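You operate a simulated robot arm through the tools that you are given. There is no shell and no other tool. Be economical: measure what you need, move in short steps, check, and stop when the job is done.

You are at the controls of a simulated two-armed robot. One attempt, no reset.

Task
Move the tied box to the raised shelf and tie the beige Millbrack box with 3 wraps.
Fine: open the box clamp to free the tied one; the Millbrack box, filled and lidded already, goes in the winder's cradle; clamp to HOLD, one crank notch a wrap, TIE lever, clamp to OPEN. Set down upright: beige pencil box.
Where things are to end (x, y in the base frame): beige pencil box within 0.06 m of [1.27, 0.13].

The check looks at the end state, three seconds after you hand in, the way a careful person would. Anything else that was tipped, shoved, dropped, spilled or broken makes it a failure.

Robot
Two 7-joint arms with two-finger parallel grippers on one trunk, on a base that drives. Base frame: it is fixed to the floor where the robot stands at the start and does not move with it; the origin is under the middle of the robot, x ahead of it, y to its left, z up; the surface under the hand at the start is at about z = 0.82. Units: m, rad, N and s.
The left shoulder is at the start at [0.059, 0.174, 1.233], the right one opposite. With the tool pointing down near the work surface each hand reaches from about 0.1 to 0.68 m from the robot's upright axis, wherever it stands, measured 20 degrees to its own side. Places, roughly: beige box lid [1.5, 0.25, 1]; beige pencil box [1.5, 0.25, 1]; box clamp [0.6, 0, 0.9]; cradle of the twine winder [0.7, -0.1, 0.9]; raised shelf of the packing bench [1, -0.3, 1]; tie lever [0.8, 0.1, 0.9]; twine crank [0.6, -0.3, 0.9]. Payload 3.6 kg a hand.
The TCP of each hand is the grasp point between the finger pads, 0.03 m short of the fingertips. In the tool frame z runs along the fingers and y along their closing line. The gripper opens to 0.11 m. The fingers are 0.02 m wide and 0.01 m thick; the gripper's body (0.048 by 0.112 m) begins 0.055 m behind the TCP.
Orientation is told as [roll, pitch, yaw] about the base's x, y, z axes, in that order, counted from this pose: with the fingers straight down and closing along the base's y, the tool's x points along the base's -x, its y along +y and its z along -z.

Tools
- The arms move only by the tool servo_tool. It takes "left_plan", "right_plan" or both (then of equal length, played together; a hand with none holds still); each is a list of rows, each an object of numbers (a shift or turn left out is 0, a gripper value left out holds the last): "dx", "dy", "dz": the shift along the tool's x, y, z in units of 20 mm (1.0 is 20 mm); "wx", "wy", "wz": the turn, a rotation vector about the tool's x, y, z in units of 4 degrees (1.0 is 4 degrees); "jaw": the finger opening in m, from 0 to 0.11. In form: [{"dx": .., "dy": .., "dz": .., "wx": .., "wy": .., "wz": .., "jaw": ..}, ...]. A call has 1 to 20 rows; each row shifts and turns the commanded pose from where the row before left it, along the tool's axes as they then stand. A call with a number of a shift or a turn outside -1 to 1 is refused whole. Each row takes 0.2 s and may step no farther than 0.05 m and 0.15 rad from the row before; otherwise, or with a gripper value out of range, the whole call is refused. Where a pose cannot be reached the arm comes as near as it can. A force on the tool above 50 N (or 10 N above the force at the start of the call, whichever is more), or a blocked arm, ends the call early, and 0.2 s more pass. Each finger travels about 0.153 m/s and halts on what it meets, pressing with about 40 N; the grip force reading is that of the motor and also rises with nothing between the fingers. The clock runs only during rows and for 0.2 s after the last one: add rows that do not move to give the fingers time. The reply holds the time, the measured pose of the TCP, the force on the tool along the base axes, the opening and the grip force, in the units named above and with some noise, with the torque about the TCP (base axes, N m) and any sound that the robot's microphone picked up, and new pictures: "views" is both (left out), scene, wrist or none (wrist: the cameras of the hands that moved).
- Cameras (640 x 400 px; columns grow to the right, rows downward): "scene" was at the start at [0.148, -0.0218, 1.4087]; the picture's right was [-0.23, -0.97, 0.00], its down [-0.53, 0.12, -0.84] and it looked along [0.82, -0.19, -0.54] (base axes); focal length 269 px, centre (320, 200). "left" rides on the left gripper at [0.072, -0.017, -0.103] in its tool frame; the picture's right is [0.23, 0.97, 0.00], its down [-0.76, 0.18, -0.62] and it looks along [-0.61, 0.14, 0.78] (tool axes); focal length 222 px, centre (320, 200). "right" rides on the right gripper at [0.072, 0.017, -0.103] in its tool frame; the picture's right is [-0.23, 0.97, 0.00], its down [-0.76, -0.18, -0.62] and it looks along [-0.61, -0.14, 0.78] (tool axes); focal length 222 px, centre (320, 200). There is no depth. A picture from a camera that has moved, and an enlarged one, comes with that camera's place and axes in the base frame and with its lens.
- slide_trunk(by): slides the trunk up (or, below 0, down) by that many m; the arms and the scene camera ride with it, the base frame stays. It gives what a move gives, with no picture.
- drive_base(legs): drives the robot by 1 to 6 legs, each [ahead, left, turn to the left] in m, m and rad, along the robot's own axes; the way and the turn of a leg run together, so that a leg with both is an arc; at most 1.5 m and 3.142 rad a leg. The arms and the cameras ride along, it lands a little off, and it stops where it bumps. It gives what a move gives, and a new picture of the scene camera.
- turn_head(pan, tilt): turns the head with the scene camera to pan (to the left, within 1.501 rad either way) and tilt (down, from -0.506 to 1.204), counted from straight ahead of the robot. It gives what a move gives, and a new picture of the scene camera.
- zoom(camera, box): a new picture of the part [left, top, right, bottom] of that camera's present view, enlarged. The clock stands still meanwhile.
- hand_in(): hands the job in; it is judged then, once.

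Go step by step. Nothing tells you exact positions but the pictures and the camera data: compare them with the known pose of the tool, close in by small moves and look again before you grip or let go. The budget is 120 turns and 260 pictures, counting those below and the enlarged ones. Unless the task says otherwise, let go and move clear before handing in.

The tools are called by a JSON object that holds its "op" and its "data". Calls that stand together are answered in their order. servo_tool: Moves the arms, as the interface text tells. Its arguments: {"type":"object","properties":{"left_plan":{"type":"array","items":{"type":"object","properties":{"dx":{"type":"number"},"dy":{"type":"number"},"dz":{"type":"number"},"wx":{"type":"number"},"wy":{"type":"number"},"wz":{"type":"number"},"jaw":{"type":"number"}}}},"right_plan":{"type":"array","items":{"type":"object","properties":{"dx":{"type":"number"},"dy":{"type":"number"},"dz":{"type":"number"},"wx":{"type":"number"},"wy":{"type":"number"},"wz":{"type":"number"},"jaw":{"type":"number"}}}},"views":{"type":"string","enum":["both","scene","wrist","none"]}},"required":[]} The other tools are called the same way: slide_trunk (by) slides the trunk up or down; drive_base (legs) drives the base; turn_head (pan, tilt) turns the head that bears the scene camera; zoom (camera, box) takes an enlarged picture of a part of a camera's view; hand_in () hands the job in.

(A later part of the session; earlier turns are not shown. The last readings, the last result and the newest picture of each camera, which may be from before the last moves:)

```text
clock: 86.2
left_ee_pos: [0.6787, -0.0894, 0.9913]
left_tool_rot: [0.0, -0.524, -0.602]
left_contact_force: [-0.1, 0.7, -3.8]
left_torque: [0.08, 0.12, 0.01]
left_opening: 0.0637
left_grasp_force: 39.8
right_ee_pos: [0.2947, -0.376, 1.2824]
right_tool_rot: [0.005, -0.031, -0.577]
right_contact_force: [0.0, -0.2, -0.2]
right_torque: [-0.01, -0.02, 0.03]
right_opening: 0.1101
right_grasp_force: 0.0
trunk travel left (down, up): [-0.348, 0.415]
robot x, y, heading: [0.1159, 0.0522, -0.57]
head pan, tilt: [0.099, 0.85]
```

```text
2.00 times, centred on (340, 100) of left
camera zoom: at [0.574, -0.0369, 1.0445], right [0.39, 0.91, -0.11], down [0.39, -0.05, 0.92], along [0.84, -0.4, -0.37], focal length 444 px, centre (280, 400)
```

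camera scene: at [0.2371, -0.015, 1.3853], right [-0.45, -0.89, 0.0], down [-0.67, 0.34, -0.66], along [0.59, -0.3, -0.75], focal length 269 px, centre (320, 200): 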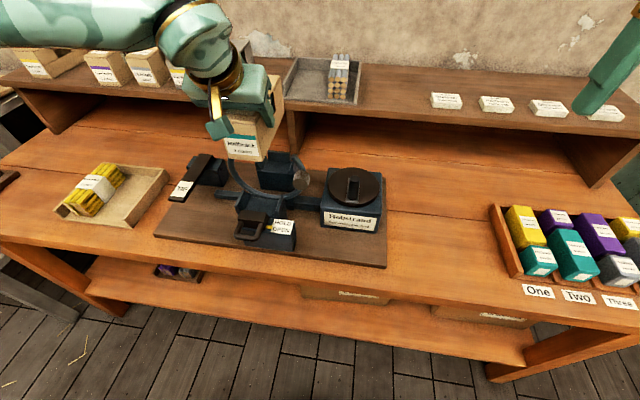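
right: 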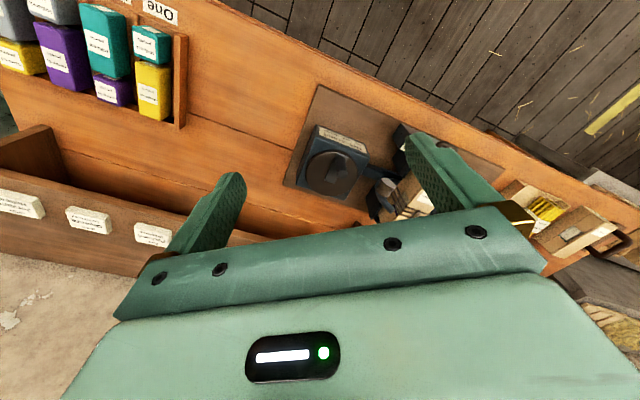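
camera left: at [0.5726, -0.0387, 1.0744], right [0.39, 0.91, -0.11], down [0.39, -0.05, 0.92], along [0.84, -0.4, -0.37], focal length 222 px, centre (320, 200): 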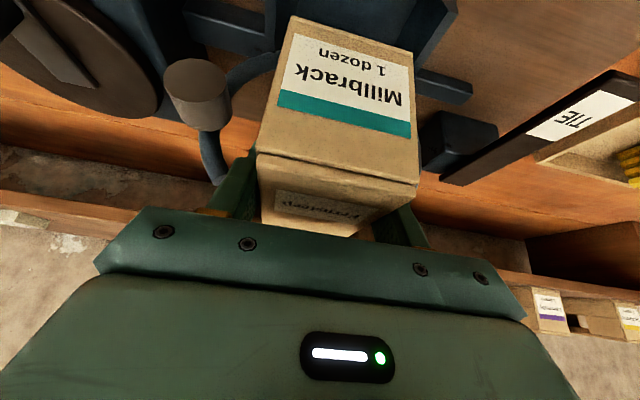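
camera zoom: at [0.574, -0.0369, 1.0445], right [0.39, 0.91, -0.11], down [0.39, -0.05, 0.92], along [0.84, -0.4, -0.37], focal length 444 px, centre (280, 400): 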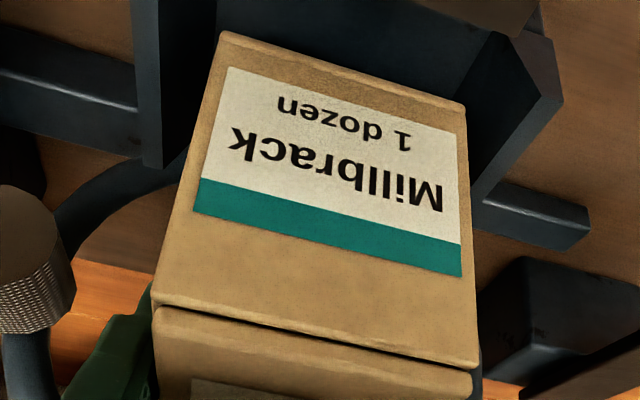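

Centred between the plates now. Continue lowering to contact.

{"op": "servo_tool", "data": {"left_plan": [{"dx": 0.125, "dz": 0.2165}, {"dx": 0.0625, "dz": 0.108}, {}], "views": "none"}}

{"op": "servo_tool", "data": {"left_plan": [{"dx": 0.0625, "dz": 0.108}, {}], "views": "none"}}

```text
clock: 87.0
left_ee_pos: [0.6795, -0.0893, 0.9839]
left_tool_rot: [0.0, -0.524, -0.603]
left_contact_force: [0.0, -0.1, -3.2]
left_torque: [0.07, 0.08, 0.0]
left_opening: 0.0636
left_grasp_force: 39.9
right_ee_pos: [0.2951, -0.3759, 1.2833]
right_tool_rot: [0.005, -0.032, -0.577]
right_contact_force: [0.1, 0.6, -0.1]
right_torque: [0.0, -0.02, -0.01]
right_opening: 0.1099
right_grasp_force: 0.1
trunk travel left (down, up): [-0.348, 0.415]
robot x, y, heading: [0.1194, 0.0542, -0.569]
head pan, tilt: [0.099, 0.85]
```

```text
clock: 87.6
left_ee_pos: [0.6792, -0.0901, 0.9818]
left_tool_rot: [0.001, -0.525, -0.603]
left_contact_force: [0.4, -0.2, -4.0]
left_torque: [0.11, 0.12, 0.0]
left_opening: 0.0636
left_grasp_force: 40.5
right_ee_pos: [0.2952, -0.3769, 1.2849]
right_tool_rot: [0.006, -0.031, -0.577]
right_contact_force: [-0.3, -0.7, 0.0]
right_torque: [-0.01, 0.01, -0.03]
right_opening: 0.1098
right_grasp_force: 0.0
trunk travel left (down, up): [-0.348, 0.415]
robot x, y, heading: [0.1156, 0.0541, -0.568]
head pan, tilt: [0.099, 0.85]
```

{"op": "servo_tool", "data": {"left_plan": [{"dx": 0.0625, "dz": 0.108}, {}], "views": "none"}}

{"op": "servo_tool", "data": {"left_plan": [{"dx": 0.0625, "dz": 0.108}, {}], "views": "none"}}

{"op": "zoom", "data": {"camera": "left", "box": [180, 0, 500, 200]}}

```text
clock: 88.2
left_ee_pos: [0.6792, -0.0896, 0.9796]
left_tool_rot: [-0.001, -0.525, -0.601]
left_contact_force: [-0.5, 0.3, -3.5]
left_torque: [0.09, 0.11, 0.03]
left_opening: 0.0635
left_grasp_force: 40.1
right_ee_pos: [0.2945, -0.3781, 1.2849]
right_tool_rot: [0.005, -0.032, -0.578]
right_contact_force: [-0.1, -0.1, 0.4]
right_torque: [-0.02, 0.03, 0.03]
right_opening: 0.1099
right_grasp_force: 0.1
trunk travel left (down, up): [-0.348, 0.415]
robot x, y, heading: [0.1105, 0.0541, -0.57]
head pan, tilt: [0.099, 0.85]
```

```text
clock: 88.8
left_ee_pos: [0.6791, -0.0902, 0.9763]
left_tool_rot: [0.0, -0.525, -0.602]
left_contact_force: [0.3, -0.3, -2.3]
left_torque: [-0.03, -0.03, 0.05]
left_opening: 0.0636
left_grasp_force: 40.2
right_ee_pos: [0.2945, -0.3763, 1.2842]
right_tool_rot: [0.004, -0.031, -0.575]
right_contact_force: [0.0, -0.4, -0.3]
right_torque: [-0.04, 0.05, -0.01]
right_opening: 0.11
right_grasp_force: 0.1
trunk travel left (down, up): [-0.348, 0.415]
robot x, y, heading: [0.119, 0.0547, -0.565]
head pan, tilt: [0.099, 0.85]
```

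```text
2.00 times, centred on (340, 100) of left
camera zoom: at [0.5746, -0.0374, 1.0294], right [0.39, 0.91, -0.11], down [0.39, -0.05, 0.92], along [0.84, -0.4, -0.37], focal length 444 px, centre (280, 400)
```

zoom: 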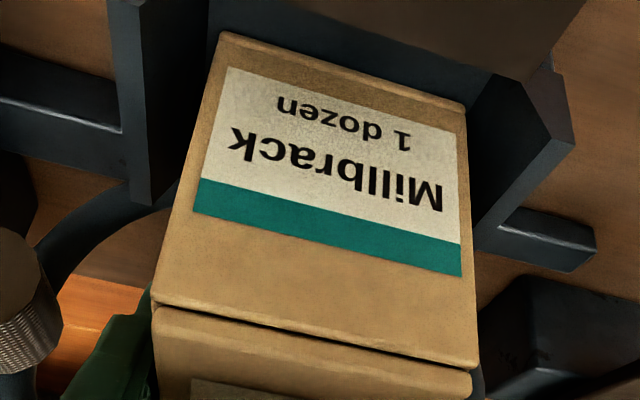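

Contact begins. One more slight step, then release and retreat along the fingers.

{"op": "servo_tool", "data": {"left_plan": [{"dx": 0.03, "dz": 0.05}, {}, {"jaw": 0.08}, {"jaw": 0.08}, {}, {"dz": -0.5}, {"dz": -0.5}, {"dz": -1}, {"dz": -1}, {"dz": -1}, {"dz": -1}, {"dz": -1}, {}], "views": "both"}}

{"op": "zoom", "data": {"camera": "left", "box": [180, 0, 500, 200]}}

{"op": "zoom", "data": {"camera": "scene", "box": [190, 120, 350, 250]}}

```text
clock: 91.6
left_ee_pos: [0.6286, -0.0567, 1.0782]
left_tool_rot: [-0.001, -0.524, -0.602]
left_contact_force: [-0.4, -0.2, 0.5]
left_torque: [0.0, 0.01, 0.0]
left_opening: 0.0798
left_grasp_force: 0.0
right_ee_pos: [0.2943, -0.3769, 1.2838]
right_tool_rot: [0.006, -0.031, -0.577]
right_contact_force: [-0.6, 1.0, 0.4]
right_torque: [0.02, 0.04, -0.01]
right_opening: 0.1099
right_grasp_force: 0.1
trunk travel left (down, up): [-0.348, 0.415]
robot x, y, heading: [0.1137, 0.0563, -0.568]
head pan, tilt: [0.099, 0.85]
camera scene: at [0.237, -0.0151, 1.3853], right [-0.45, -0.89, 0.0], down [-0.67, 0.34, -0.66], along [0.59, -0.3, -0.75], focal length 269 px, centre (320, 200)
camera left: at [0.5243, -0.0029, 1.1322], right [0.39, 0.91, -0.11], down [0.39, -0.05, 0.92], along [0.84, -0.4, -0.37], focal length 222 px, centre (320, 200)
```

scene: 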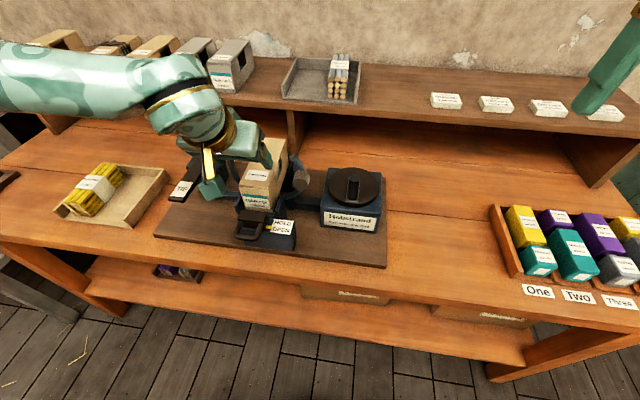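
left: 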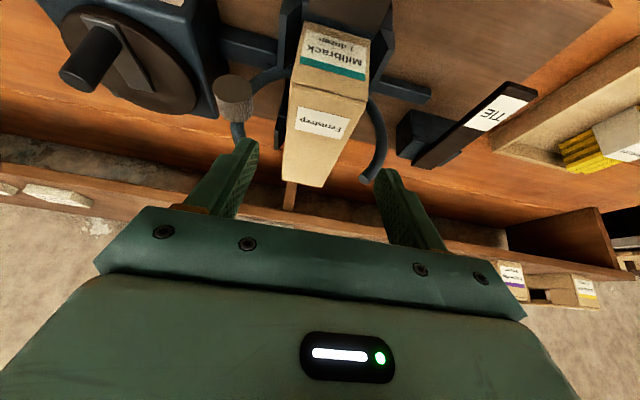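

```text
2.00 times, centred on (340, 100) of left
camera zoom: at [0.5243, -0.0029, 1.1322], right [0.39, 0.91, -0.11], down [0.39, -0.05, 0.92], along [0.84, -0.4, -0.37], focal length 444 px, centre (280, 400)
```

zoom: 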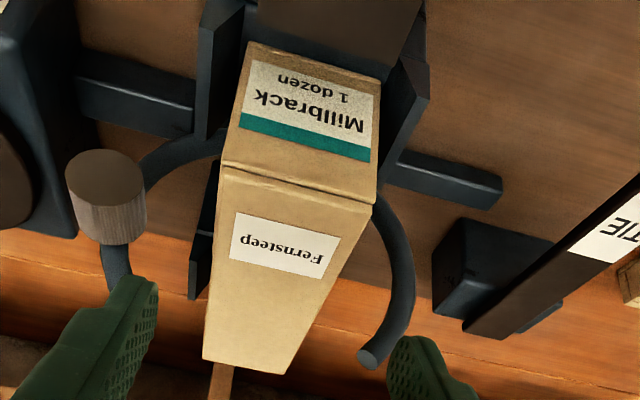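

```text
3.08 times, centred on (270, 185) of scene
camera zoom: at [0.237, -0.0151, 1.3853], right [-0.45, -0.89, 0.0], down [-0.67, 0.34, -0.66], along [0.59, -0.3, -0.75], focal length 827 px, centre (474, 246)
```

zoom: 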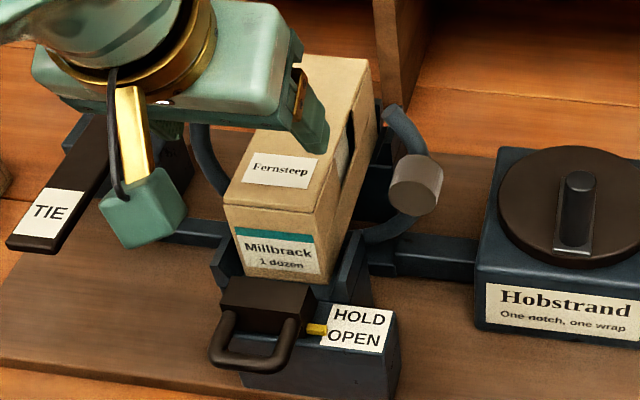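

The Millbrack box is seated in the cradle. Now to the clamp: I straighten the left tool and bring it over the handle.

{"op": "servo_tool", "data": {"left_plan": [{"dz": -1}, {"dz": -1}, {"dz": -1}, {"dz": -1}, {"wx": -0.258, "wz": -0.447}, {"wy": 1}, {"wy": 1}, {"wy": 1}, {"wy": 1}, {"wy": 1}, {"wy": 1}, {"wy": 1}, {"wy": 0.5}, {"dx": 1.0, "dy": 0.15, "jaw": 0.09}, {}], "views": "none"}}

{"op": "turn_head", "data": {"pan": 0.3, "tilt": 0.95}}

```text
clock: 94.8
left_ee_pos: [0.5803, -0.019, 1.149]
left_tool_rot: [0.0, -0.001, -0.567]
left_contact_force: [-0.4, 0.0, 0.2]
left_torque: [0.0, -0.03, -0.02]
left_opening: 0.0901
left_grasp_force: 0.0
right_ee_pos: [0.2939, -0.3765, 1.2832]
right_tool_rot: [0.005, -0.032, -0.577]
right_contact_force: [-0.1, -0.5, 0.6]
right_torque: [-0.03, -0.01, 0.0]
right_opening: 0.1097
right_grasp_force: 0.0
trunk travel left (down, up): [-0.348, 0.415]
robot x, y, heading: [0.1163, 0.0565, -0.569]
head pan, tilt: [0.099, 0.85]
```

```text
clock: 95.5
left_ee_pos: [0.5807, -0.0192, 1.1483]
left_tool_rot: [0.0, -0.003, -0.565]
left_contact_force: [0.5, 0.3, -0.2]
left_torque: [-0.02, 0.0, -0.04]
left_opening: 0.0898
left_grasp_force: 0.1
right_ee_pos: [0.294, -0.3764, 1.2847]
right_tool_rot: [0.006, -0.03, -0.577]
right_contact_force: [0.1, -0.8, 0.8]
right_torque: [0.01, -0.03, -0.02]
right_opening: 0.1097
right_grasp_force: 0.1
trunk travel left (down, up): [-0.348, 0.415]
robot x, y, heading: [0.1089, 0.0584, -0.57]
head pan, tilt: [0.3, 0.949]
camera scene: at [0.237, 0.0012, 1.3779], right [-0.26, -0.96, 0.0], down [-0.78, 0.21, -0.58], along [0.56, -0.15, -0.81], focal length 269 px, centre (320, 200)
```

scene: 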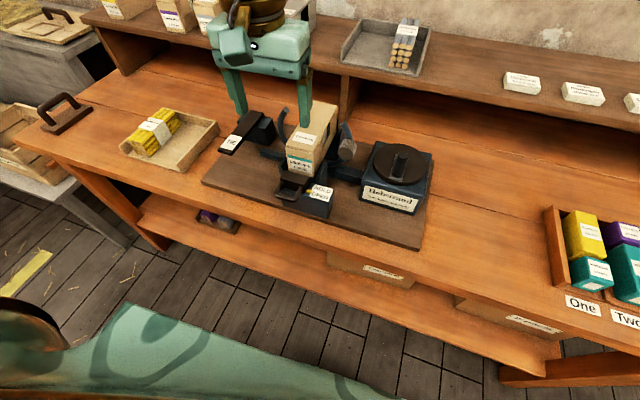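

{"op": "servo_tool", "data": {"left_plan": [{"dz": 1}, {"dz": 1}, {"dz": 1}, {"dz": 1}, {"dz": 1}, {"dz": 1}, {"dz": 1}, {"dz": 0.5}, {}], "views": "wrist"}}

{"op": "zoom", "data": {"camera": "scene", "box": [230, 120, 370, 240]}}

```text
clock: 97.5
left_ee_pos: [0.5805, -0.0187, 0.9976]
left_tool_rot: [-0.001, -0.004, -0.564]
left_contact_force: [-1.1, 0.6, 0.5]
left_torque: [0.01, 0.0, 0.02]
left_opening: 0.0903
left_grasp_force: 0.0
right_ee_pos: [0.2938, -0.377, 1.2833]
right_tool_rot: [0.006, -0.031, -0.58]
right_contact_force: [0.9, 0.0, 0.7]
right_torque: [-0.05, 0.02, 0.02]
right_opening: 0.1101
right_grasp_force: 0.1
trunk travel left (down, up): [-0.348, 0.415]
robot x, y, heading: [0.1157, 0.0537, -0.566]
head pan, tilt: [0.3, 0.949]
camera left: at [0.509, 0.007, 1.1007], right [0.33, 0.94, 0.0], down [0.74, -0.26, 0.62], along [0.59, -0.21, -0.78], focal length 222 px, centre (320, 200)
```

left: 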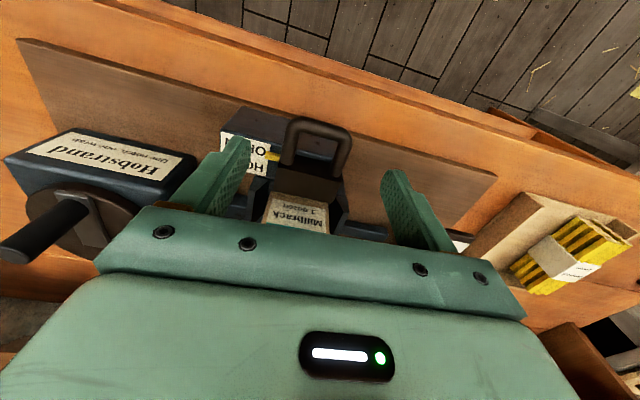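

```text
3.33 times, centred on (300, 180) of scene
camera zoom: at [0.237, 0.0011, 1.3778], right [-0.26, -0.96, 0.0], down [-0.78, 0.21, -0.58], along [0.56, -0.15, -0.81], focal length 896 px, centre (387, 267)
```

zoom: 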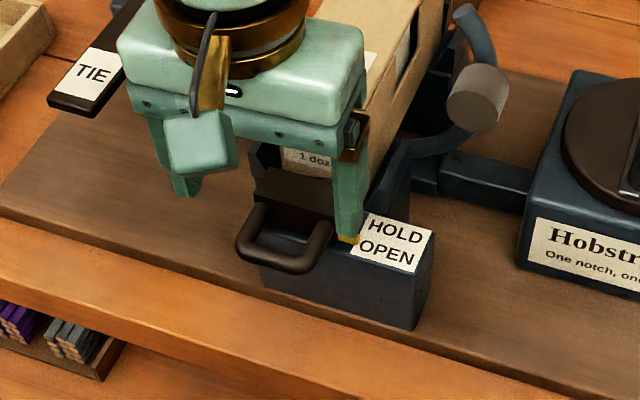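

{"op": "servo_tool", "data": {"left_plan": [{"dz": 1}, {"dz": 1}, {"dz": 0.65}, {}, {"jaw": 0.04}, {"jaw": 0.04}, {"jaw": 0.04}, {}], "views": "wrist"}}

```text
clock: 99.3
left_ee_pos: [0.5794, -0.02, 0.944]
left_tool_rot: [0.001, -0.001, -0.566]
left_contact_force: [-1.4, -1.7, -5.4]
left_torque: [-0.48, -0.39, -0.84]
left_opening: 0.0548
left_grasp_force: 44.7
right_ee_pos: [0.2944, -0.377, 1.2844]
right_tool_rot: [0.006, -0.032, -0.578]
right_contact_force: [0.5, -0.3, -0.6]
right_torque: [0.0, -0.02, 0.01]
right_opening: 0.1098
right_grasp_force: 0.0
trunk travel left (down, up): [-0.348, 0.415]
robot x, y, heading: [0.1141, 0.0549, -0.571]
head pan, tilt: [0.3, 0.949]
camera left: at [0.5082, 0.0062, 1.0476], right [0.33, 0.94, 0.0], down [0.74, -0.26, 0.62], along [0.59, -0.21, -0.78], focal length 222 px, centre (320, 200)
```

left: 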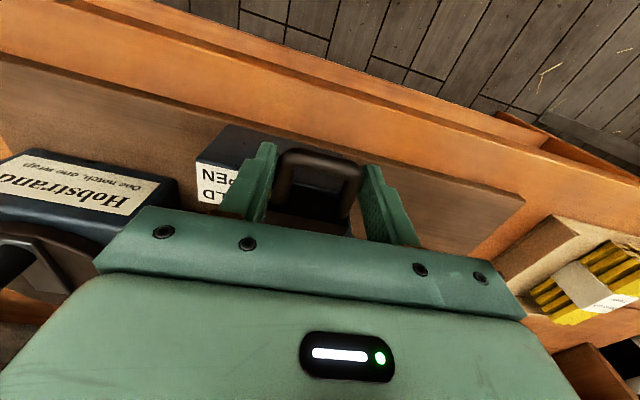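

Gripped. Push forward to HOLD.

{"op": "servo_tool", "data": {"left_plan": [{"dx": -0.4}, {"dx": -0.4}, {"dx": -0.4}, {"dx": -0.2}, {}], "views": "none"}}

{"op": "zoom", "data": {"camera": "scene", "box": [230, 120, 370, 240]}}

{"op": "zoom", "data": {"camera": "left", "box": [160, 100, 420, 240]}}

```text
clock: 100.5
left_ee_pos: [0.5985, -0.0326, 0.9449]
left_tool_rot: [0.0, 0.001, -0.569]
left_contact_force: [-35.4, 6.9, -8.4]
left_torque: [0.23, 0.66, -1.02]
left_opening: 0.0554
left_grasp_force: 45.2
right_ee_pos: [0.2896, -0.3762, 1.285]
right_tool_rot: [0.007, -0.035, -0.578]
right_contact_force: [0.1, 0.3, -0.4]
right_torque: [0.0, 0.03, 0.04]
right_opening: 0.1099
right_grasp_force: 0.0
trunk travel left (down, up): [-0.348, 0.415]
robot x, y, heading: [0.1187, 0.0522, -0.573]
head pan, tilt: [0.3, 0.949]
```

```text
3.33 times, centred on (300, 180) of scene
camera zoom: at [0.2324, 0.0021, 1.3783], right [-0.26, -0.96, 0.0], down [-0.78, 0.21, -0.58], along [0.56, -0.15, -0.81], focal length 896 px, centre (387, 267)
```

zoom: 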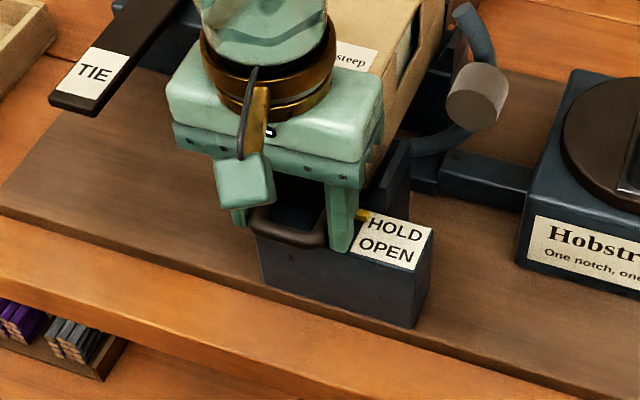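

```text
2.46 times, centred on (290, 170) of left
camera zoom: at [0.5276, -0.0073, 1.0494], right [0.33, 0.94, 0.0], down [0.74, -0.26, 0.62], along [0.59, -0.21, -0.78], focal length 547 px, centre (394, 274)
```

zoom: 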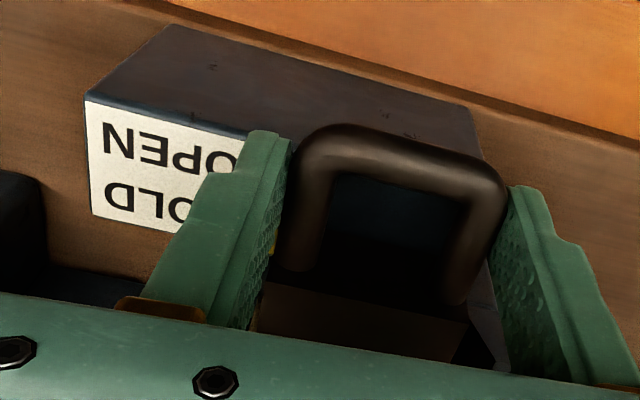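

The pointer is at HOLD. Release, go up and clear for a check.

{"op": "servo_tool", "data": {"left_plan": [{"dx": -0.15}, {"dx": 0.3}, {"jaw": 0.095}, {"jaw": 0.095}, {"dz": -1}, {"dz": -1}, {"dz": -1}, {"dz": -1}, {"dz": -1}, {"dz": -1}, {"dz": -1}, {"dz": -1}, {"dx": 1, "dy": 1}, {"dx": 1, "dy": 1}, {"dx": 1, "dy": 1}, {"dx": 1, "dy": 1}, {"dy": 1}, {"dy": 1}, {}], "views": "none"}}

{"op": "turn_head", "data": {"pan": 0.05, "tilt": 0.85}}

{"op": "zoom", "data": {"camera": "scene", "box": [160, 100, 420, 270]}}

```text
clock: 104.5
left_ee_pos: [0.5986, 0.1102, 1.1057]
left_tool_rot: [0.0, -0.001, -0.566]
left_contact_force: [-1.1, -0.5, -0.4]
left_torque: [0.01, 0.02, -0.04]
left_opening: 0.0952
left_grasp_force: 0.2
right_ee_pos: [0.2943, -0.377, 1.2834]
right_tool_rot: [0.007, -0.03, -0.577]
right_contact_force: [0.3, -0.5, -0.3]
right_torque: [0.04, 0.02, 0.0]
right_opening: 0.1102
right_grasp_force: 0.1
trunk travel left (down, up): [-0.348, 0.415]
robot x, y, heading: [0.1165, 0.0541, -0.567]
head pan, tilt: [0.3, 0.949]
```

```text
clock: 105.3
left_ee_pos: [0.5977, 0.1109, 1.1041]
left_tool_rot: [0.001, -0.002, -0.567]
left_contact_force: [0.0, 1.0, -0.8]
left_torque: [0.03, -0.03, -0.02]
left_opening: 0.0948
left_grasp_force: 0.0
right_ee_pos: [0.2959, -0.3761, 1.2841]
right_tool_rot: [0.004, -0.031, -0.578]
right_contact_force: [0.0, -0.4, -0.3]
right_torque: [-0.01, 0.02, -0.03]
right_opening: 0.1099
right_grasp_force: 0.2
trunk travel left (down, up): [-0.348, 0.415]
robot x, y, heading: [0.1126, 0.0561, -0.568]
head pan, tilt: [0.051, 0.85]
camera scene: at [0.2349, -0.018, 1.3853], right [-0.49, -0.87, 0.0], down [-0.65, 0.37, -0.66], along [0.57, -0.33, -0.75], focal length 269 px, centre (320, 200)
```

scene: 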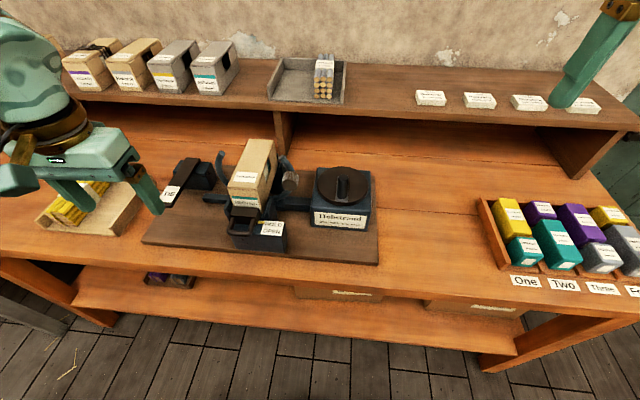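

```text
2.35 times, centred on (290, 185) of scene
camera zoom: at [0.2349, -0.018, 1.3853], right [-0.49, -0.87, 0.0], down [-0.65, 0.37, -0.66], along [0.57, -0.33, -0.75], focal length 632 px, centre (391, 235)
```

zoom: 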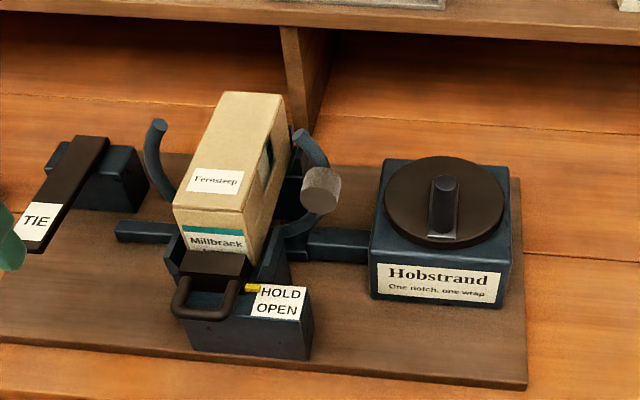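

HOLD confirmed. For the crank I use the right hand: I strafe left 0.12 so the crank lies to my right, and bring the right hand above it.

{"op": "drive_base", "data": {"legs": [[0.03, 0.13, 0]]}}

{"op": "turn_head", "data": {"pan": -0.1, "tilt": 0.9}}

{"op": "zoom", "data": {"camera": "scene", "box": [230, 110, 470, 260]}}

```text
clock: 106.6
left_ee_pos: [0.695, 0.2062, 1.1027]
left_tool_rot: [-0.001, -0.003, -0.566]
left_contact_force: [1.1, 0.1, 0.5]
left_torque: [-0.05, 0.02, 0.01]
left_opening: 0.095
left_grasp_force: 0.1
right_ee_pos: [0.3904, -0.2809, 1.2842]
right_tool_rot: [0.005, -0.03, -0.578]
right_contact_force: [0.5, 0.0, 0.1]
right_torque: [-0.01, 0.06, -0.01]
right_opening: 0.1103
right_grasp_force: 0.0
trunk travel left (down, up): [-0.348, 0.415]
robot x, y, heading: [0.2102, 0.1509, -0.561]
head pan, tilt: [0.051, 0.85]
camera scene: at [0.3315, 0.0768, 1.3853], right [-0.49, -0.87, 0.0], down [-0.65, 0.37, -0.66], along [0.57, -0.33, -0.75], focal length 269 px, centre (320, 200)
```

scene: 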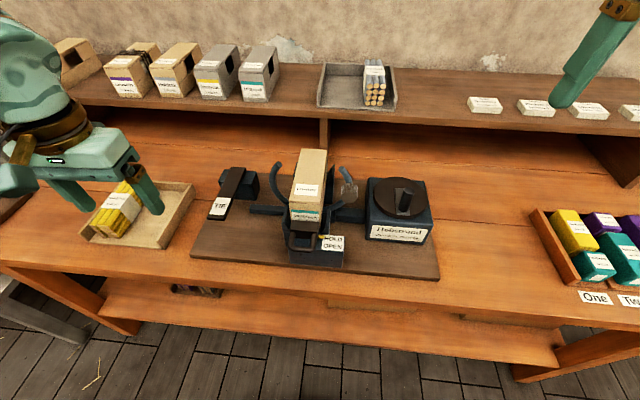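

```text
clock: 107.3
left_ee_pos: [0.6934, 0.2055, 1.1034]
left_tool_rot: [-0.002, -0.002, -0.565]
left_contact_force: [0.6, 0.1, 0.0]
left_torque: [0.0, 0.01, 0.03]
left_opening: 0.0951
left_grasp_force: 0.1
right_ee_pos: [0.3893, -0.2818, 1.2841]
right_tool_rot: [0.005, -0.031, -0.578]
right_contact_force: [-0.2, -0.5, 0.8]
right_torque: [-0.04, -0.02, -0.01]
right_opening: 0.1098
right_grasp_force: 0.1
trunk travel left (down, up): [-0.348, 0.415]
robot x, y, heading: [0.2104, 0.15, -0.569]
head pan, tilt: [-0.099, 0.901]
camera scene: at [0.3219, 0.0678, 1.3815], right [-0.62, -0.79, 0.0], down [-0.62, 0.48, -0.62], along [0.49, -0.38, -0.78], focal length 269 px, centre (320, 200)
```

scene: 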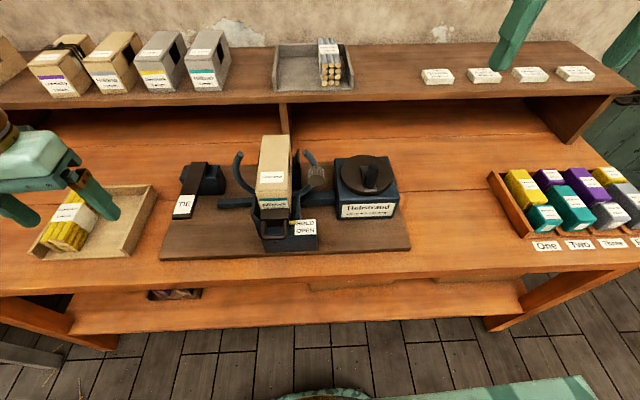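

```text
2.67 times, centred on (350, 185) of scene
camera zoom: at [0.3219, 0.0678, 1.3815], right [-0.62, -0.79, 0.0], down [-0.62, 0.48, -0.62], along [0.49, -0.38, -0.78], focal length 716 px, centre (240, 240)
```

zoom: 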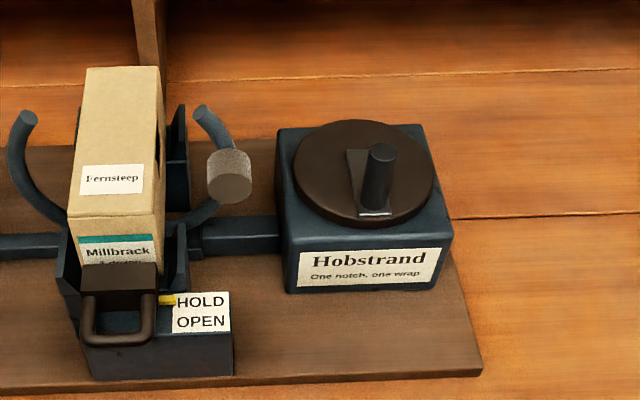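

The knob stands at about (0.569, -0.269), radius about 0.035 in front of the disk centre (0.599, -0.285). I bring the right hand above it.

{"op": "servo_tool", "data": {"right_plan": [{"wy": 0.44, "dx": -0.72, "dy": 0.54, "dz": 0.6}, {"dx": -0.72, "dy": 0.54, "dz": 0.9}, {"dx": -0.72, "dy": 0.54, "dz": 0.9}, {"dx": -0.72, "dy": 0.54, "dz": 0.9}, {"dx": -0.72, "dy": 0.54, "dz": 0.9}, {"dx": -0.72, "dy": 0.54, "dz": 0.9}, {"dx": -0.72, "dy": 0.54, "dz": 0.9}, {"dx": -0.72, "dy": 0.54, "dz": 0.9}, {"dx": -0.72, "dy": 0.54, "dz": 0.9}, {"dx": -0.72, "dy": 0.54, "dz": 0.9, "jaw": 0.07}, {}], "views": "wrist"}}

{"op": "zoom", "data": {"camera": "right", "box": [200, 40, 440, 240]}}

{"op": "zoom", "data": {"camera": "scene", "box": [290, 110, 450, 230]}}

```text
clock: 109.7
left_ee_pos: [0.6933, 0.2055, 1.1053]
left_tool_rot: [0.001, -0.003, -0.566]
left_contact_force: [0.7, 0.3, -0.1]
left_torque: [-0.01, -0.04, 0.03]
left_opening: 0.0952
left_grasp_force: 0.0
right_ee_pos: [0.5704, -0.2687, 1.1108]
right_tool_rot: [0.007, -0.003, -0.58]
right_contact_force: [-0.7, -0.5, 0.2]
right_torque: [0.01, -0.01, -0.02]
right_opening: 0.0701
right_grasp_force: 0.1
trunk travel left (down, up): [-0.348, 0.415]
robot x, y, heading: [0.212, 0.1508, -0.568]
head pan, tilt: [-0.099, 0.901]
camera right: at [0.5185, -0.2156, 1.2142], right [0.72, 0.69, 0.01], down [0.54, -0.57, 0.62], along [0.43, -0.45, -0.78], focal length 222 px, centre (320, 200)
```

right: 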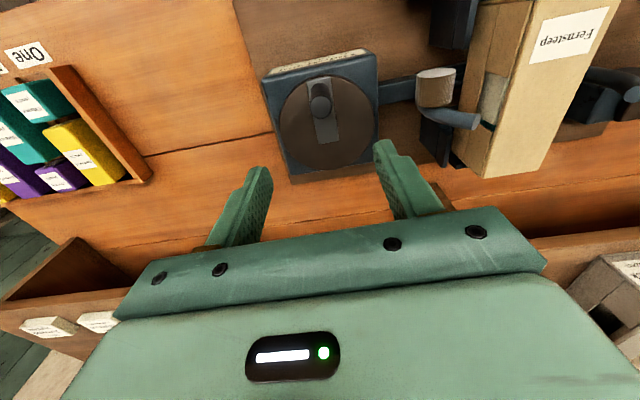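

```text
2.00 times, centred on (320, 140) of right
camera zoom: at [0.5185, -0.2156, 1.2142], right [0.72, 0.69, 0.01], down [0.54, -0.57, 0.62], along [0.43, -0.45, -0.78], focal length 444 px, centre (320, 320)
```

zoom: 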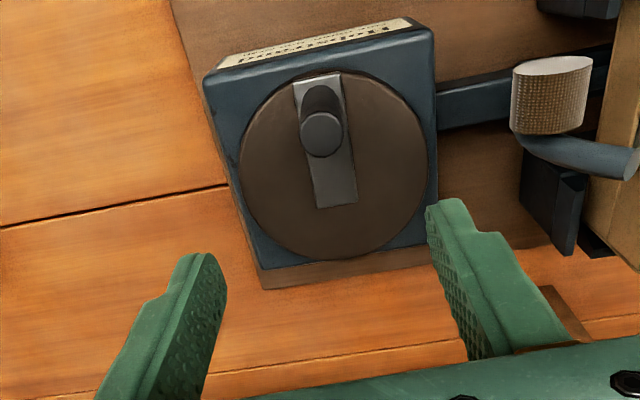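

```text
3.33 times, centred on (370, 170) of scene
camera zoom: at [0.3215, 0.0678, 1.3815], right [-0.62, -0.79, 0.0], down [-0.62, 0.48, -0.62], along [0.49, -0.38, -0.78], focal length 896 px, centre (153, 300)
```

zoom: 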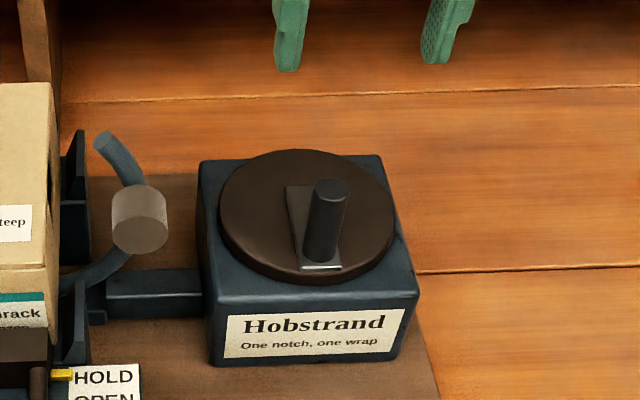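

Overhead the knob axis comes out at (0.557, -0.253), top z about 1.01, radius 0.039. I centre on it and come down to just above.

{"op": "servo_tool", "data": {"right_plan": [{"dx": 1, "dy": 0.33}, {"dz": 1}, {"dz": 1}, {"dz": 0.8}, {}], "views": "wrist"}}

{"op": "zoom", "data": {"camera": "right", "box": [200, 40, 440, 240]}}

{"op": "zoom", "data": {"camera": "scene", "box": [290, 110, 450, 230]}}

```text
clock: 110.9
left_ee_pos: [0.6932, 0.2061, 1.1045]
left_tool_rot: [-0.001, -0.001, -0.566]
left_contact_force: [-0.2, -0.2, -1.4]
left_torque: [-0.01, -0.02, -0.01]
left_opening: 0.095
left_grasp_force: 0.1
right_ee_pos: [0.558, -0.2519, 1.054]
right_tool_rot: [0.005, -0.001, -0.579]
right_contact_force: [-0.8, -1.3, -0.4]
right_torque: [-0.04, -0.01, 0.0]
right_opening: 0.0701
right_grasp_force: 0.0
trunk travel left (down, up): [-0.348, 0.415]
robot x, y, heading: [0.2106, 0.1521, -0.57]
head pan, tilt: [-0.099, 0.901]
camera right: at [0.5063, -0.1989, 1.158], right [0.72, 0.69, 0.01], down [0.54, -0.57, 0.62], along [0.43, -0.45, -0.78], focal length 222 px, centre (320, 200)
```

right: 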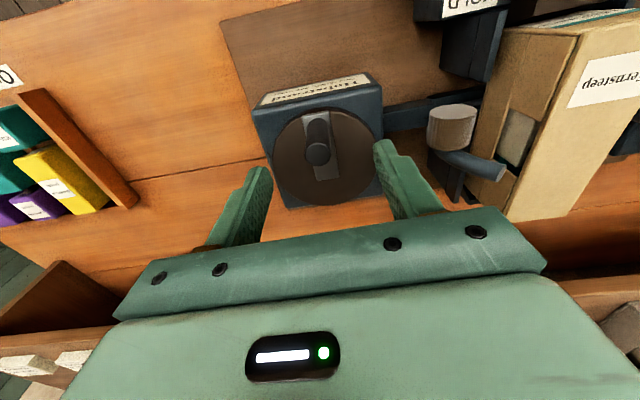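

```text
2.00 times, centred on (320, 140) of right
camera zoom: at [0.5063, -0.1989, 1.158], right [0.72, 0.69, 0.01], down [0.54, -0.57, 0.62], along [0.43, -0.45, -0.78], focal length 444 px, centre (320, 320)
```

zoom: 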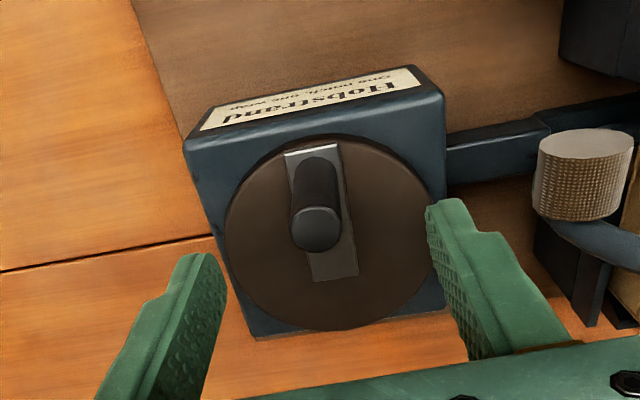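

```text
3.33 times, centred on (370, 170) of scene
camera zoom: at [0.322, 0.068, 1.3815], right [-0.62, -0.79, 0.0], down [-0.62, 0.48, -0.62], along [0.49, -0.38, -0.78], focal length 896 px, centre (153, 300)
```

zoom: 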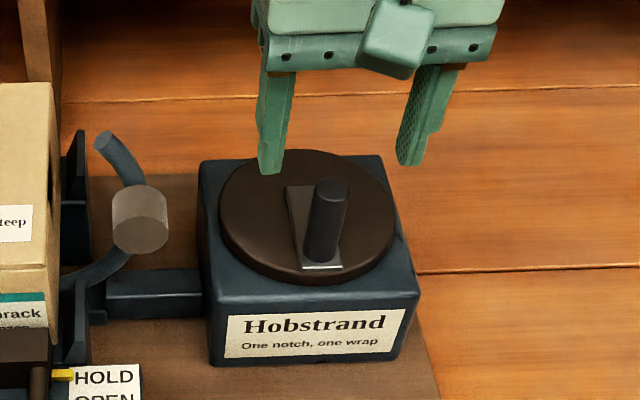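

Aligned within 3 mm. I descend around the knob and close gently on it.

{"op": "servo_tool", "data": {"right_plan": [{"dz": 1, "dy": -0.12}, {"dz": 1}, {"dz": 1}, {"dz": 0.2}, {}, {"jaw": 0.01}, {"jaw": 0.01}, {"jaw": 0.01}, {}], "views": "wrist"}}

{"op": "zoom", "data": {"camera": "scene", "box": [290, 110, 450, 230]}}

```text
clock: 112.9
left_ee_pos: [0.6941, 0.2051, 1.1043]
left_tool_rot: [0.0, -0.003, -0.566]
left_contact_force: [-1.0, 0.6, 0.0]
left_torque: [0.01, 0.0, -0.01]
left_opening: 0.0952
left_grasp_force: 0.2
right_ee_pos: [0.5558, -0.2548, 0.9909]
right_tool_rot: [0.005, 0.0, -0.578]
right_contact_force: [-0.9, -0.8, -2.3]
right_torque: [-1.04, 0.65, -0.01]
right_opening: 0.0218
right_grasp_force: 45.1
trunk travel left (down, up): [-0.348, 0.415]
robot x, y, heading: [0.2098, 0.1513, -0.565]
head pan, tilt: [-0.099, 0.901]
camera right: at [0.5051, -0.2009, 1.0944], right [0.72, 0.69, 0.0], down [0.54, -0.57, 0.62], along [0.43, -0.45, -0.78], focal length 222 px, centre (320, 200)
```

right: 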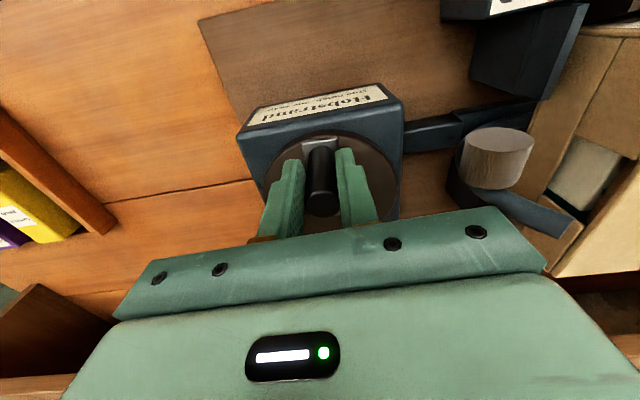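

```text
3.33 times, centred on (370, 170) of scene
camera zoom: at [0.3222, 0.0678, 1.3814], right [-0.62, -0.79, 0.0], down [-0.62, 0.48, -0.62], along [0.49, -0.38, -0.78], focal length 896 px, centre (153, 300)
```

zoom: 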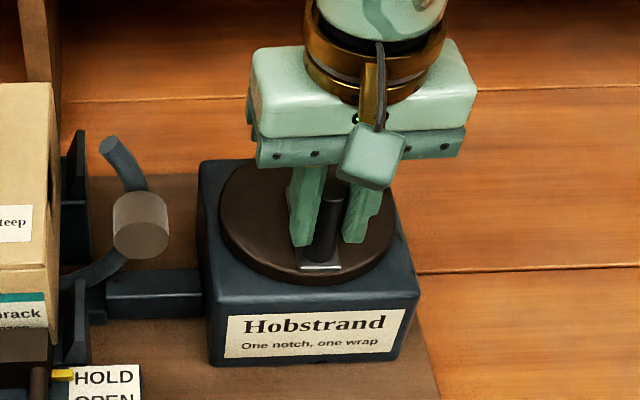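

The knob is gripped. I try turning clockwise about 32° with the hand turning along, and watch forces and sound.

{"op": "servo_tool", "data": {"right_plan": [{"dy": 0.136, "dx": -0.005, "wz": 1}, {"dy": 0.136, "dx": -0.005, "wz": 1}, {"dy": 0.136, "dx": -0.005, "wz": 1}, {"dy": 0.136, "dx": -0.005, "wz": 1}, {"dy": 0.136, "dx": -0.005, "wz": 1}, {"dy": 0.136, "dx": -0.005, "wz": 1}, {"dy": 0.136, "dx": -0.005, "wz": 1}, {"dy": 0.136, "dx": -0.005, "wz": 1}], "views": "none"}}

{"op": "zoom", "data": {"camera": "scene", "box": [230, 110, 450, 230]}}

```text
clock: 114.7
left_ee_pos: [0.6949, 0.2058, 1.103]
left_tool_rot: [0.0, -0.001, -0.566]
left_contact_force: [-0.4, 1.7, -0.3]
left_torque: [0.01, 0.03, 0.03]
left_opening: 0.0949
left_grasp_force: 0.1
right_ee_pos: [0.5738, -0.2417, 0.9914]
right_tool_rot: [0.005, 0.001, -1.137]
right_contact_force: [1.9, 4.2, -2.1]
right_torque: [-1.21, 0.6, 0.18]
right_opening: 0.0214
right_grasp_force: 44.6
trunk travel left (down, up): [-0.348, 0.415]
robot x, y, heading: [0.2111, 0.1475, -0.57]
head pan, tilt: [-0.099, 0.901]
```

```text
2.91 times, centred on (340, 170) of scene
camera zoom: at [0.3225, 0.0685, 1.3814], right [-0.62, -0.79, 0.0], down [-0.62, 0.48, -0.62], along [0.49, -0.38, -0.78], focal length 782 px, centre (262, 287)
```

zoom: 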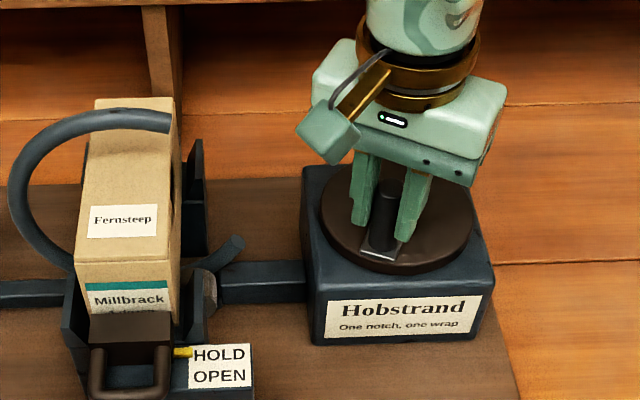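

The crank turns easily clockwise and the flyer ring follows. I continue, watching for a notch sound.

{"op": "servo_tool", "data": {"right_plan": [{"dy": 0.136, "dx": -0.005, "wz": 1}, {"dy": 0.136, "dx": -0.005, "wz": 1}, {"dy": 0.136, "dx": -0.005, "wz": 1}, {"dy": 0.136, "dx": -0.005, "wz": 1}, {"dy": 0.136, "dx": -0.005, "wz": 1}, {"dy": 0.136, "dx": -0.005, "wz": 1}, {"dy": 0.136, "dx": -0.005, "wz": 1}, {"dy": 0.136, "dx": -0.005, "wz": 1}, {"dy": 0.136, "dx": -0.005, "wz": 1}, {"dy": 0.136, "dx": -0.005, "wz": 1}], "views": "none"}}

{"op": "zoom", "data": {"camera": "scene", "box": [230, 110, 450, 230]}}

```text
clock: 116.9
left_ee_pos: [0.6935, 0.2079, 1.104]
left_tool_rot: [-0.004, -0.004, -0.565]
left_contact_force: [-0.2, -0.6, -0.2]
left_torque: [0.03, -0.03, 0.0]
left_opening: 0.095
left_grasp_force: 0.1
right_ee_pos: [0.598, -0.2363, 0.9907]
right_tool_rot: [-0.001, 0.005, -1.836]
right_contact_force: [-1.0, 23.6, -12.3]
right_torque: [0.7, -0.18, -0.04]
right_opening: 0.0217
right_grasp_force: 44.9
trunk travel left (down, up): [-0.348, 0.415]
robot x, y, heading: [0.2154, 0.1494, -0.564]
head pan, tilt: [-0.099, 0.901]
```

```text
2.91 times, centred on (340, 170) of scene
camera zoom: at [0.3228, 0.0708, 1.3814], right [-0.62, -0.79, 0.0], down [-0.62, 0.48, -0.62], along [0.49, -0.39, -0.78], focal length 782 px, centre (262, 287)
```

zoom: 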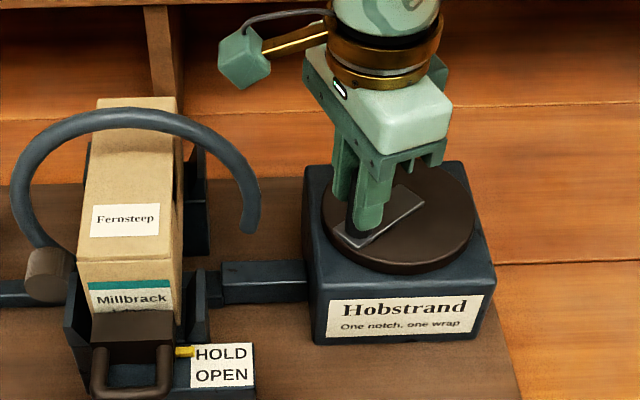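

At about 72° of crank the ring has turned about 144°, so a full wrap is likely at 180° of crank. I relieve the outward force and continue.

{"op": "servo_tool", "data": {"right_plan": [{"dx": 0.08}, {"dy": 0.139, "dx": -0.005, "wz": 1}, {"dy": 0.139, "dx": -0.005, "wz": 1}, {"dy": 0.139, "dx": -0.005, "wz": 1}, {"dy": 0.139, "dx": -0.005, "wz": 1}, {"dy": 0.139, "dx": -0.005, "wz": 1}, {"dy": 0.139, "dx": -0.005, "wz": 1}, {"dy": 0.139, "dx": -0.005, "wz": 1}, {"dy": 0.139, "dx": -0.005, "wz": 1}, {"dy": 0.139, "dx": -0.005, "wz": 1}, {"dy": 0.139, "dx": -0.005, "wz": 1}], "views": "none"}}

{"op": "zoom", "data": {"camera": "scene", "box": [230, 110, 450, 230]}}

```text
clock: 119.3
left_ee_pos: [0.6968, 0.2091, 1.1023]
left_tool_rot: [-0.006, -0.002, -0.567]
left_contact_force: [0.0, -0.7, -0.1]
left_torque: [-0.02, 0.04, 0.02]
left_opening: 0.095
left_grasp_force: 0.0
right_ee_pos: [0.6254, -0.2491, 0.9925]
right_tool_rot: [0.001, 0.004, -2.531]
right_contact_force: [19.7, 29.6, 1.8]
right_torque: [0.67, -0.38, -0.1]
right_opening: 0.0219
right_grasp_force: 44.9
trunk travel left (down, up): [-0.348, 0.415]
robot x, y, heading: [0.2109, 0.1483, -0.561]
head pan, tilt: [-0.099, 0.901]
```

```text
2.91 times, centred on (340, 170) of scene
camera zoom: at [0.325, 0.0725, 1.3816], right [-0.62, -0.79, 0.0], down [-0.62, 0.48, -0.62], along [0.49, -0.39, -0.78], focal length 782 px, centre (262, 287)
```

zoom: 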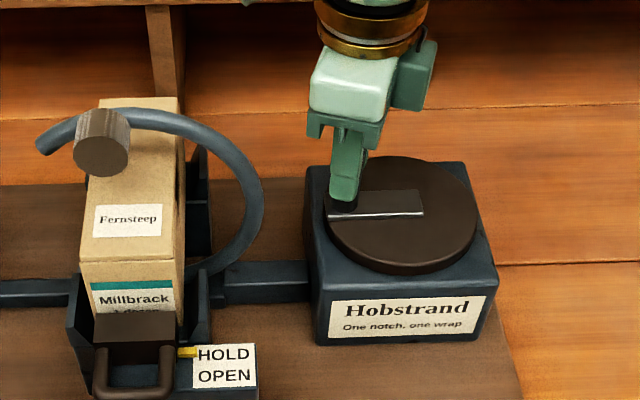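

A better circle fit gives centre (0.594, -0.281), radius 0.0465; the knob is at about 100° and the ring at about 250°. I relieve the radial force and proceed 20°.

{"op": "servo_tool", "data": {"right_plan": [{"dx": 0.1, "dy": -0.02}, {"dy": 0.159, "dx": 0.026, "wz": 1}, {"dy": 0.159, "dx": 0.026, "wz": 1}, {"dy": 0.159, "dx": 0.026, "wz": 1}, {"dy": 0.159, "dx": 0.026, "wz": 1}, {"dy": 0.159, "dx": 0.026, "wz": 1}], "views": "none"}}

{"op": "zoom", "data": {"camera": "scene", "box": [230, 110, 450, 230]}}

```text
clock: 120.7
left_ee_pos: [0.6979, 0.2078, 1.1023]
left_tool_rot: [-0.003, -0.002, -0.565]
left_contact_force: [-0.7, -0.7, -0.3]
left_torque: [0.01, -0.03, -0.03]
left_opening: 0.095
left_grasp_force: 0.0
right_ee_pos: [0.6358, -0.2623, 0.9926]
right_tool_rot: [0.0, 0.005, -2.882]
right_contact_force: [27.5, 16.2, 9.9]
right_torque: [0.33, -0.59, -0.01]
right_opening: 0.0219
right_grasp_force: 45.2
trunk travel left (down, up): [-0.348, 0.415]
robot x, y, heading: [0.2137, 0.1499, -0.569]
head pan, tilt: [-0.099, 0.901]
```

```text
2.91 times, centred on (340, 170) of scene
camera zoom: at [0.3257, 0.071, 1.3814], right [-0.62, -0.79, 0.0], down [-0.62, 0.48, -0.62], along [0.49, -0.39, -0.78], focal length 782 px, centre (262, 287)
```

zoom: 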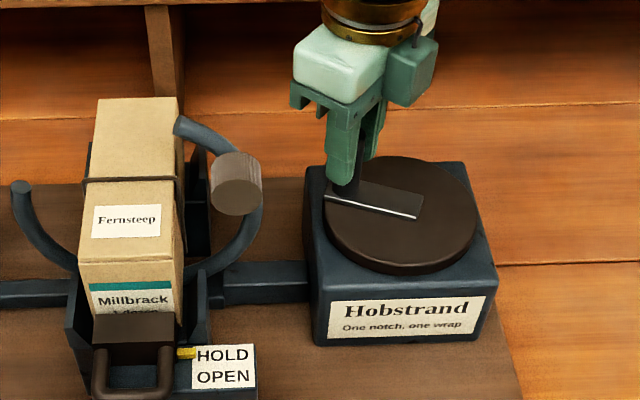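

One wrap has appeared on the box, and the ring is nearly back at its start. I relieve the radial force and go about 6° more to seat the notch.

{"op": "servo_tool", "data": {"right_plan": [{"dx": 0.1, "dy": -0.02}, {"dy": 0.159, "dx": 0.026, "wz": 1}, {"dy": 0.08, "dx": 0.013, "wz": 0.5}, {}], "views": "none"}}

{"op": "zoom", "data": {"camera": "scene", "box": [230, 110, 450, 230]}}

```text
clock: 121.7
left_ee_pos: [0.695, 0.207, 1.1038]
left_tool_rot: [-0.003, -0.002, -0.565]
left_contact_force: [0.0, -0.3, 0.6]
left_torque: [-0.04, 0.01, -0.01]
left_opening: 0.0951
left_grasp_force: 0.0
right_ee_pos: [0.6382, -0.2667, 0.9923]
right_tool_rot: [-0.001, 0.003, -2.987]
right_contact_force: [19.5, 10.1, 14.3]
right_torque: [-0.68, -0.37, -0.07]
right_opening: 0.0215
right_grasp_force: 44.9
trunk travel left (down, up): [-0.348, 0.415]
robot x, y, heading: [0.209, 0.1491, -0.567]
head pan, tilt: [-0.099, 0.901]
```

```text
2.91 times, centred on (340, 170) of scene
camera zoom: at [0.324, 0.0703, 1.3815], right [-0.62, -0.79, 0.0], down [-0.62, 0.48, -0.62], along [0.49, -0.39, -0.78], focal length 782 px, centre (262, 287)
```

zoom: 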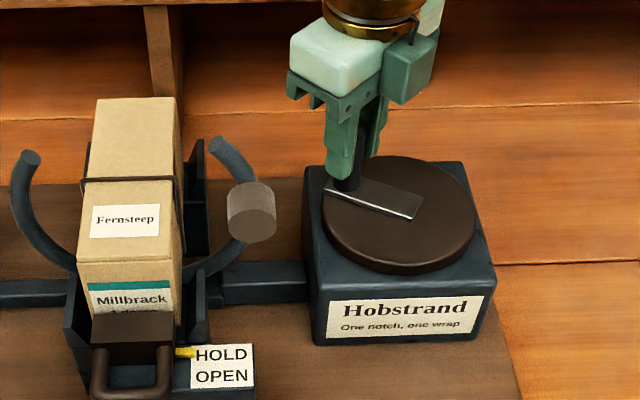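

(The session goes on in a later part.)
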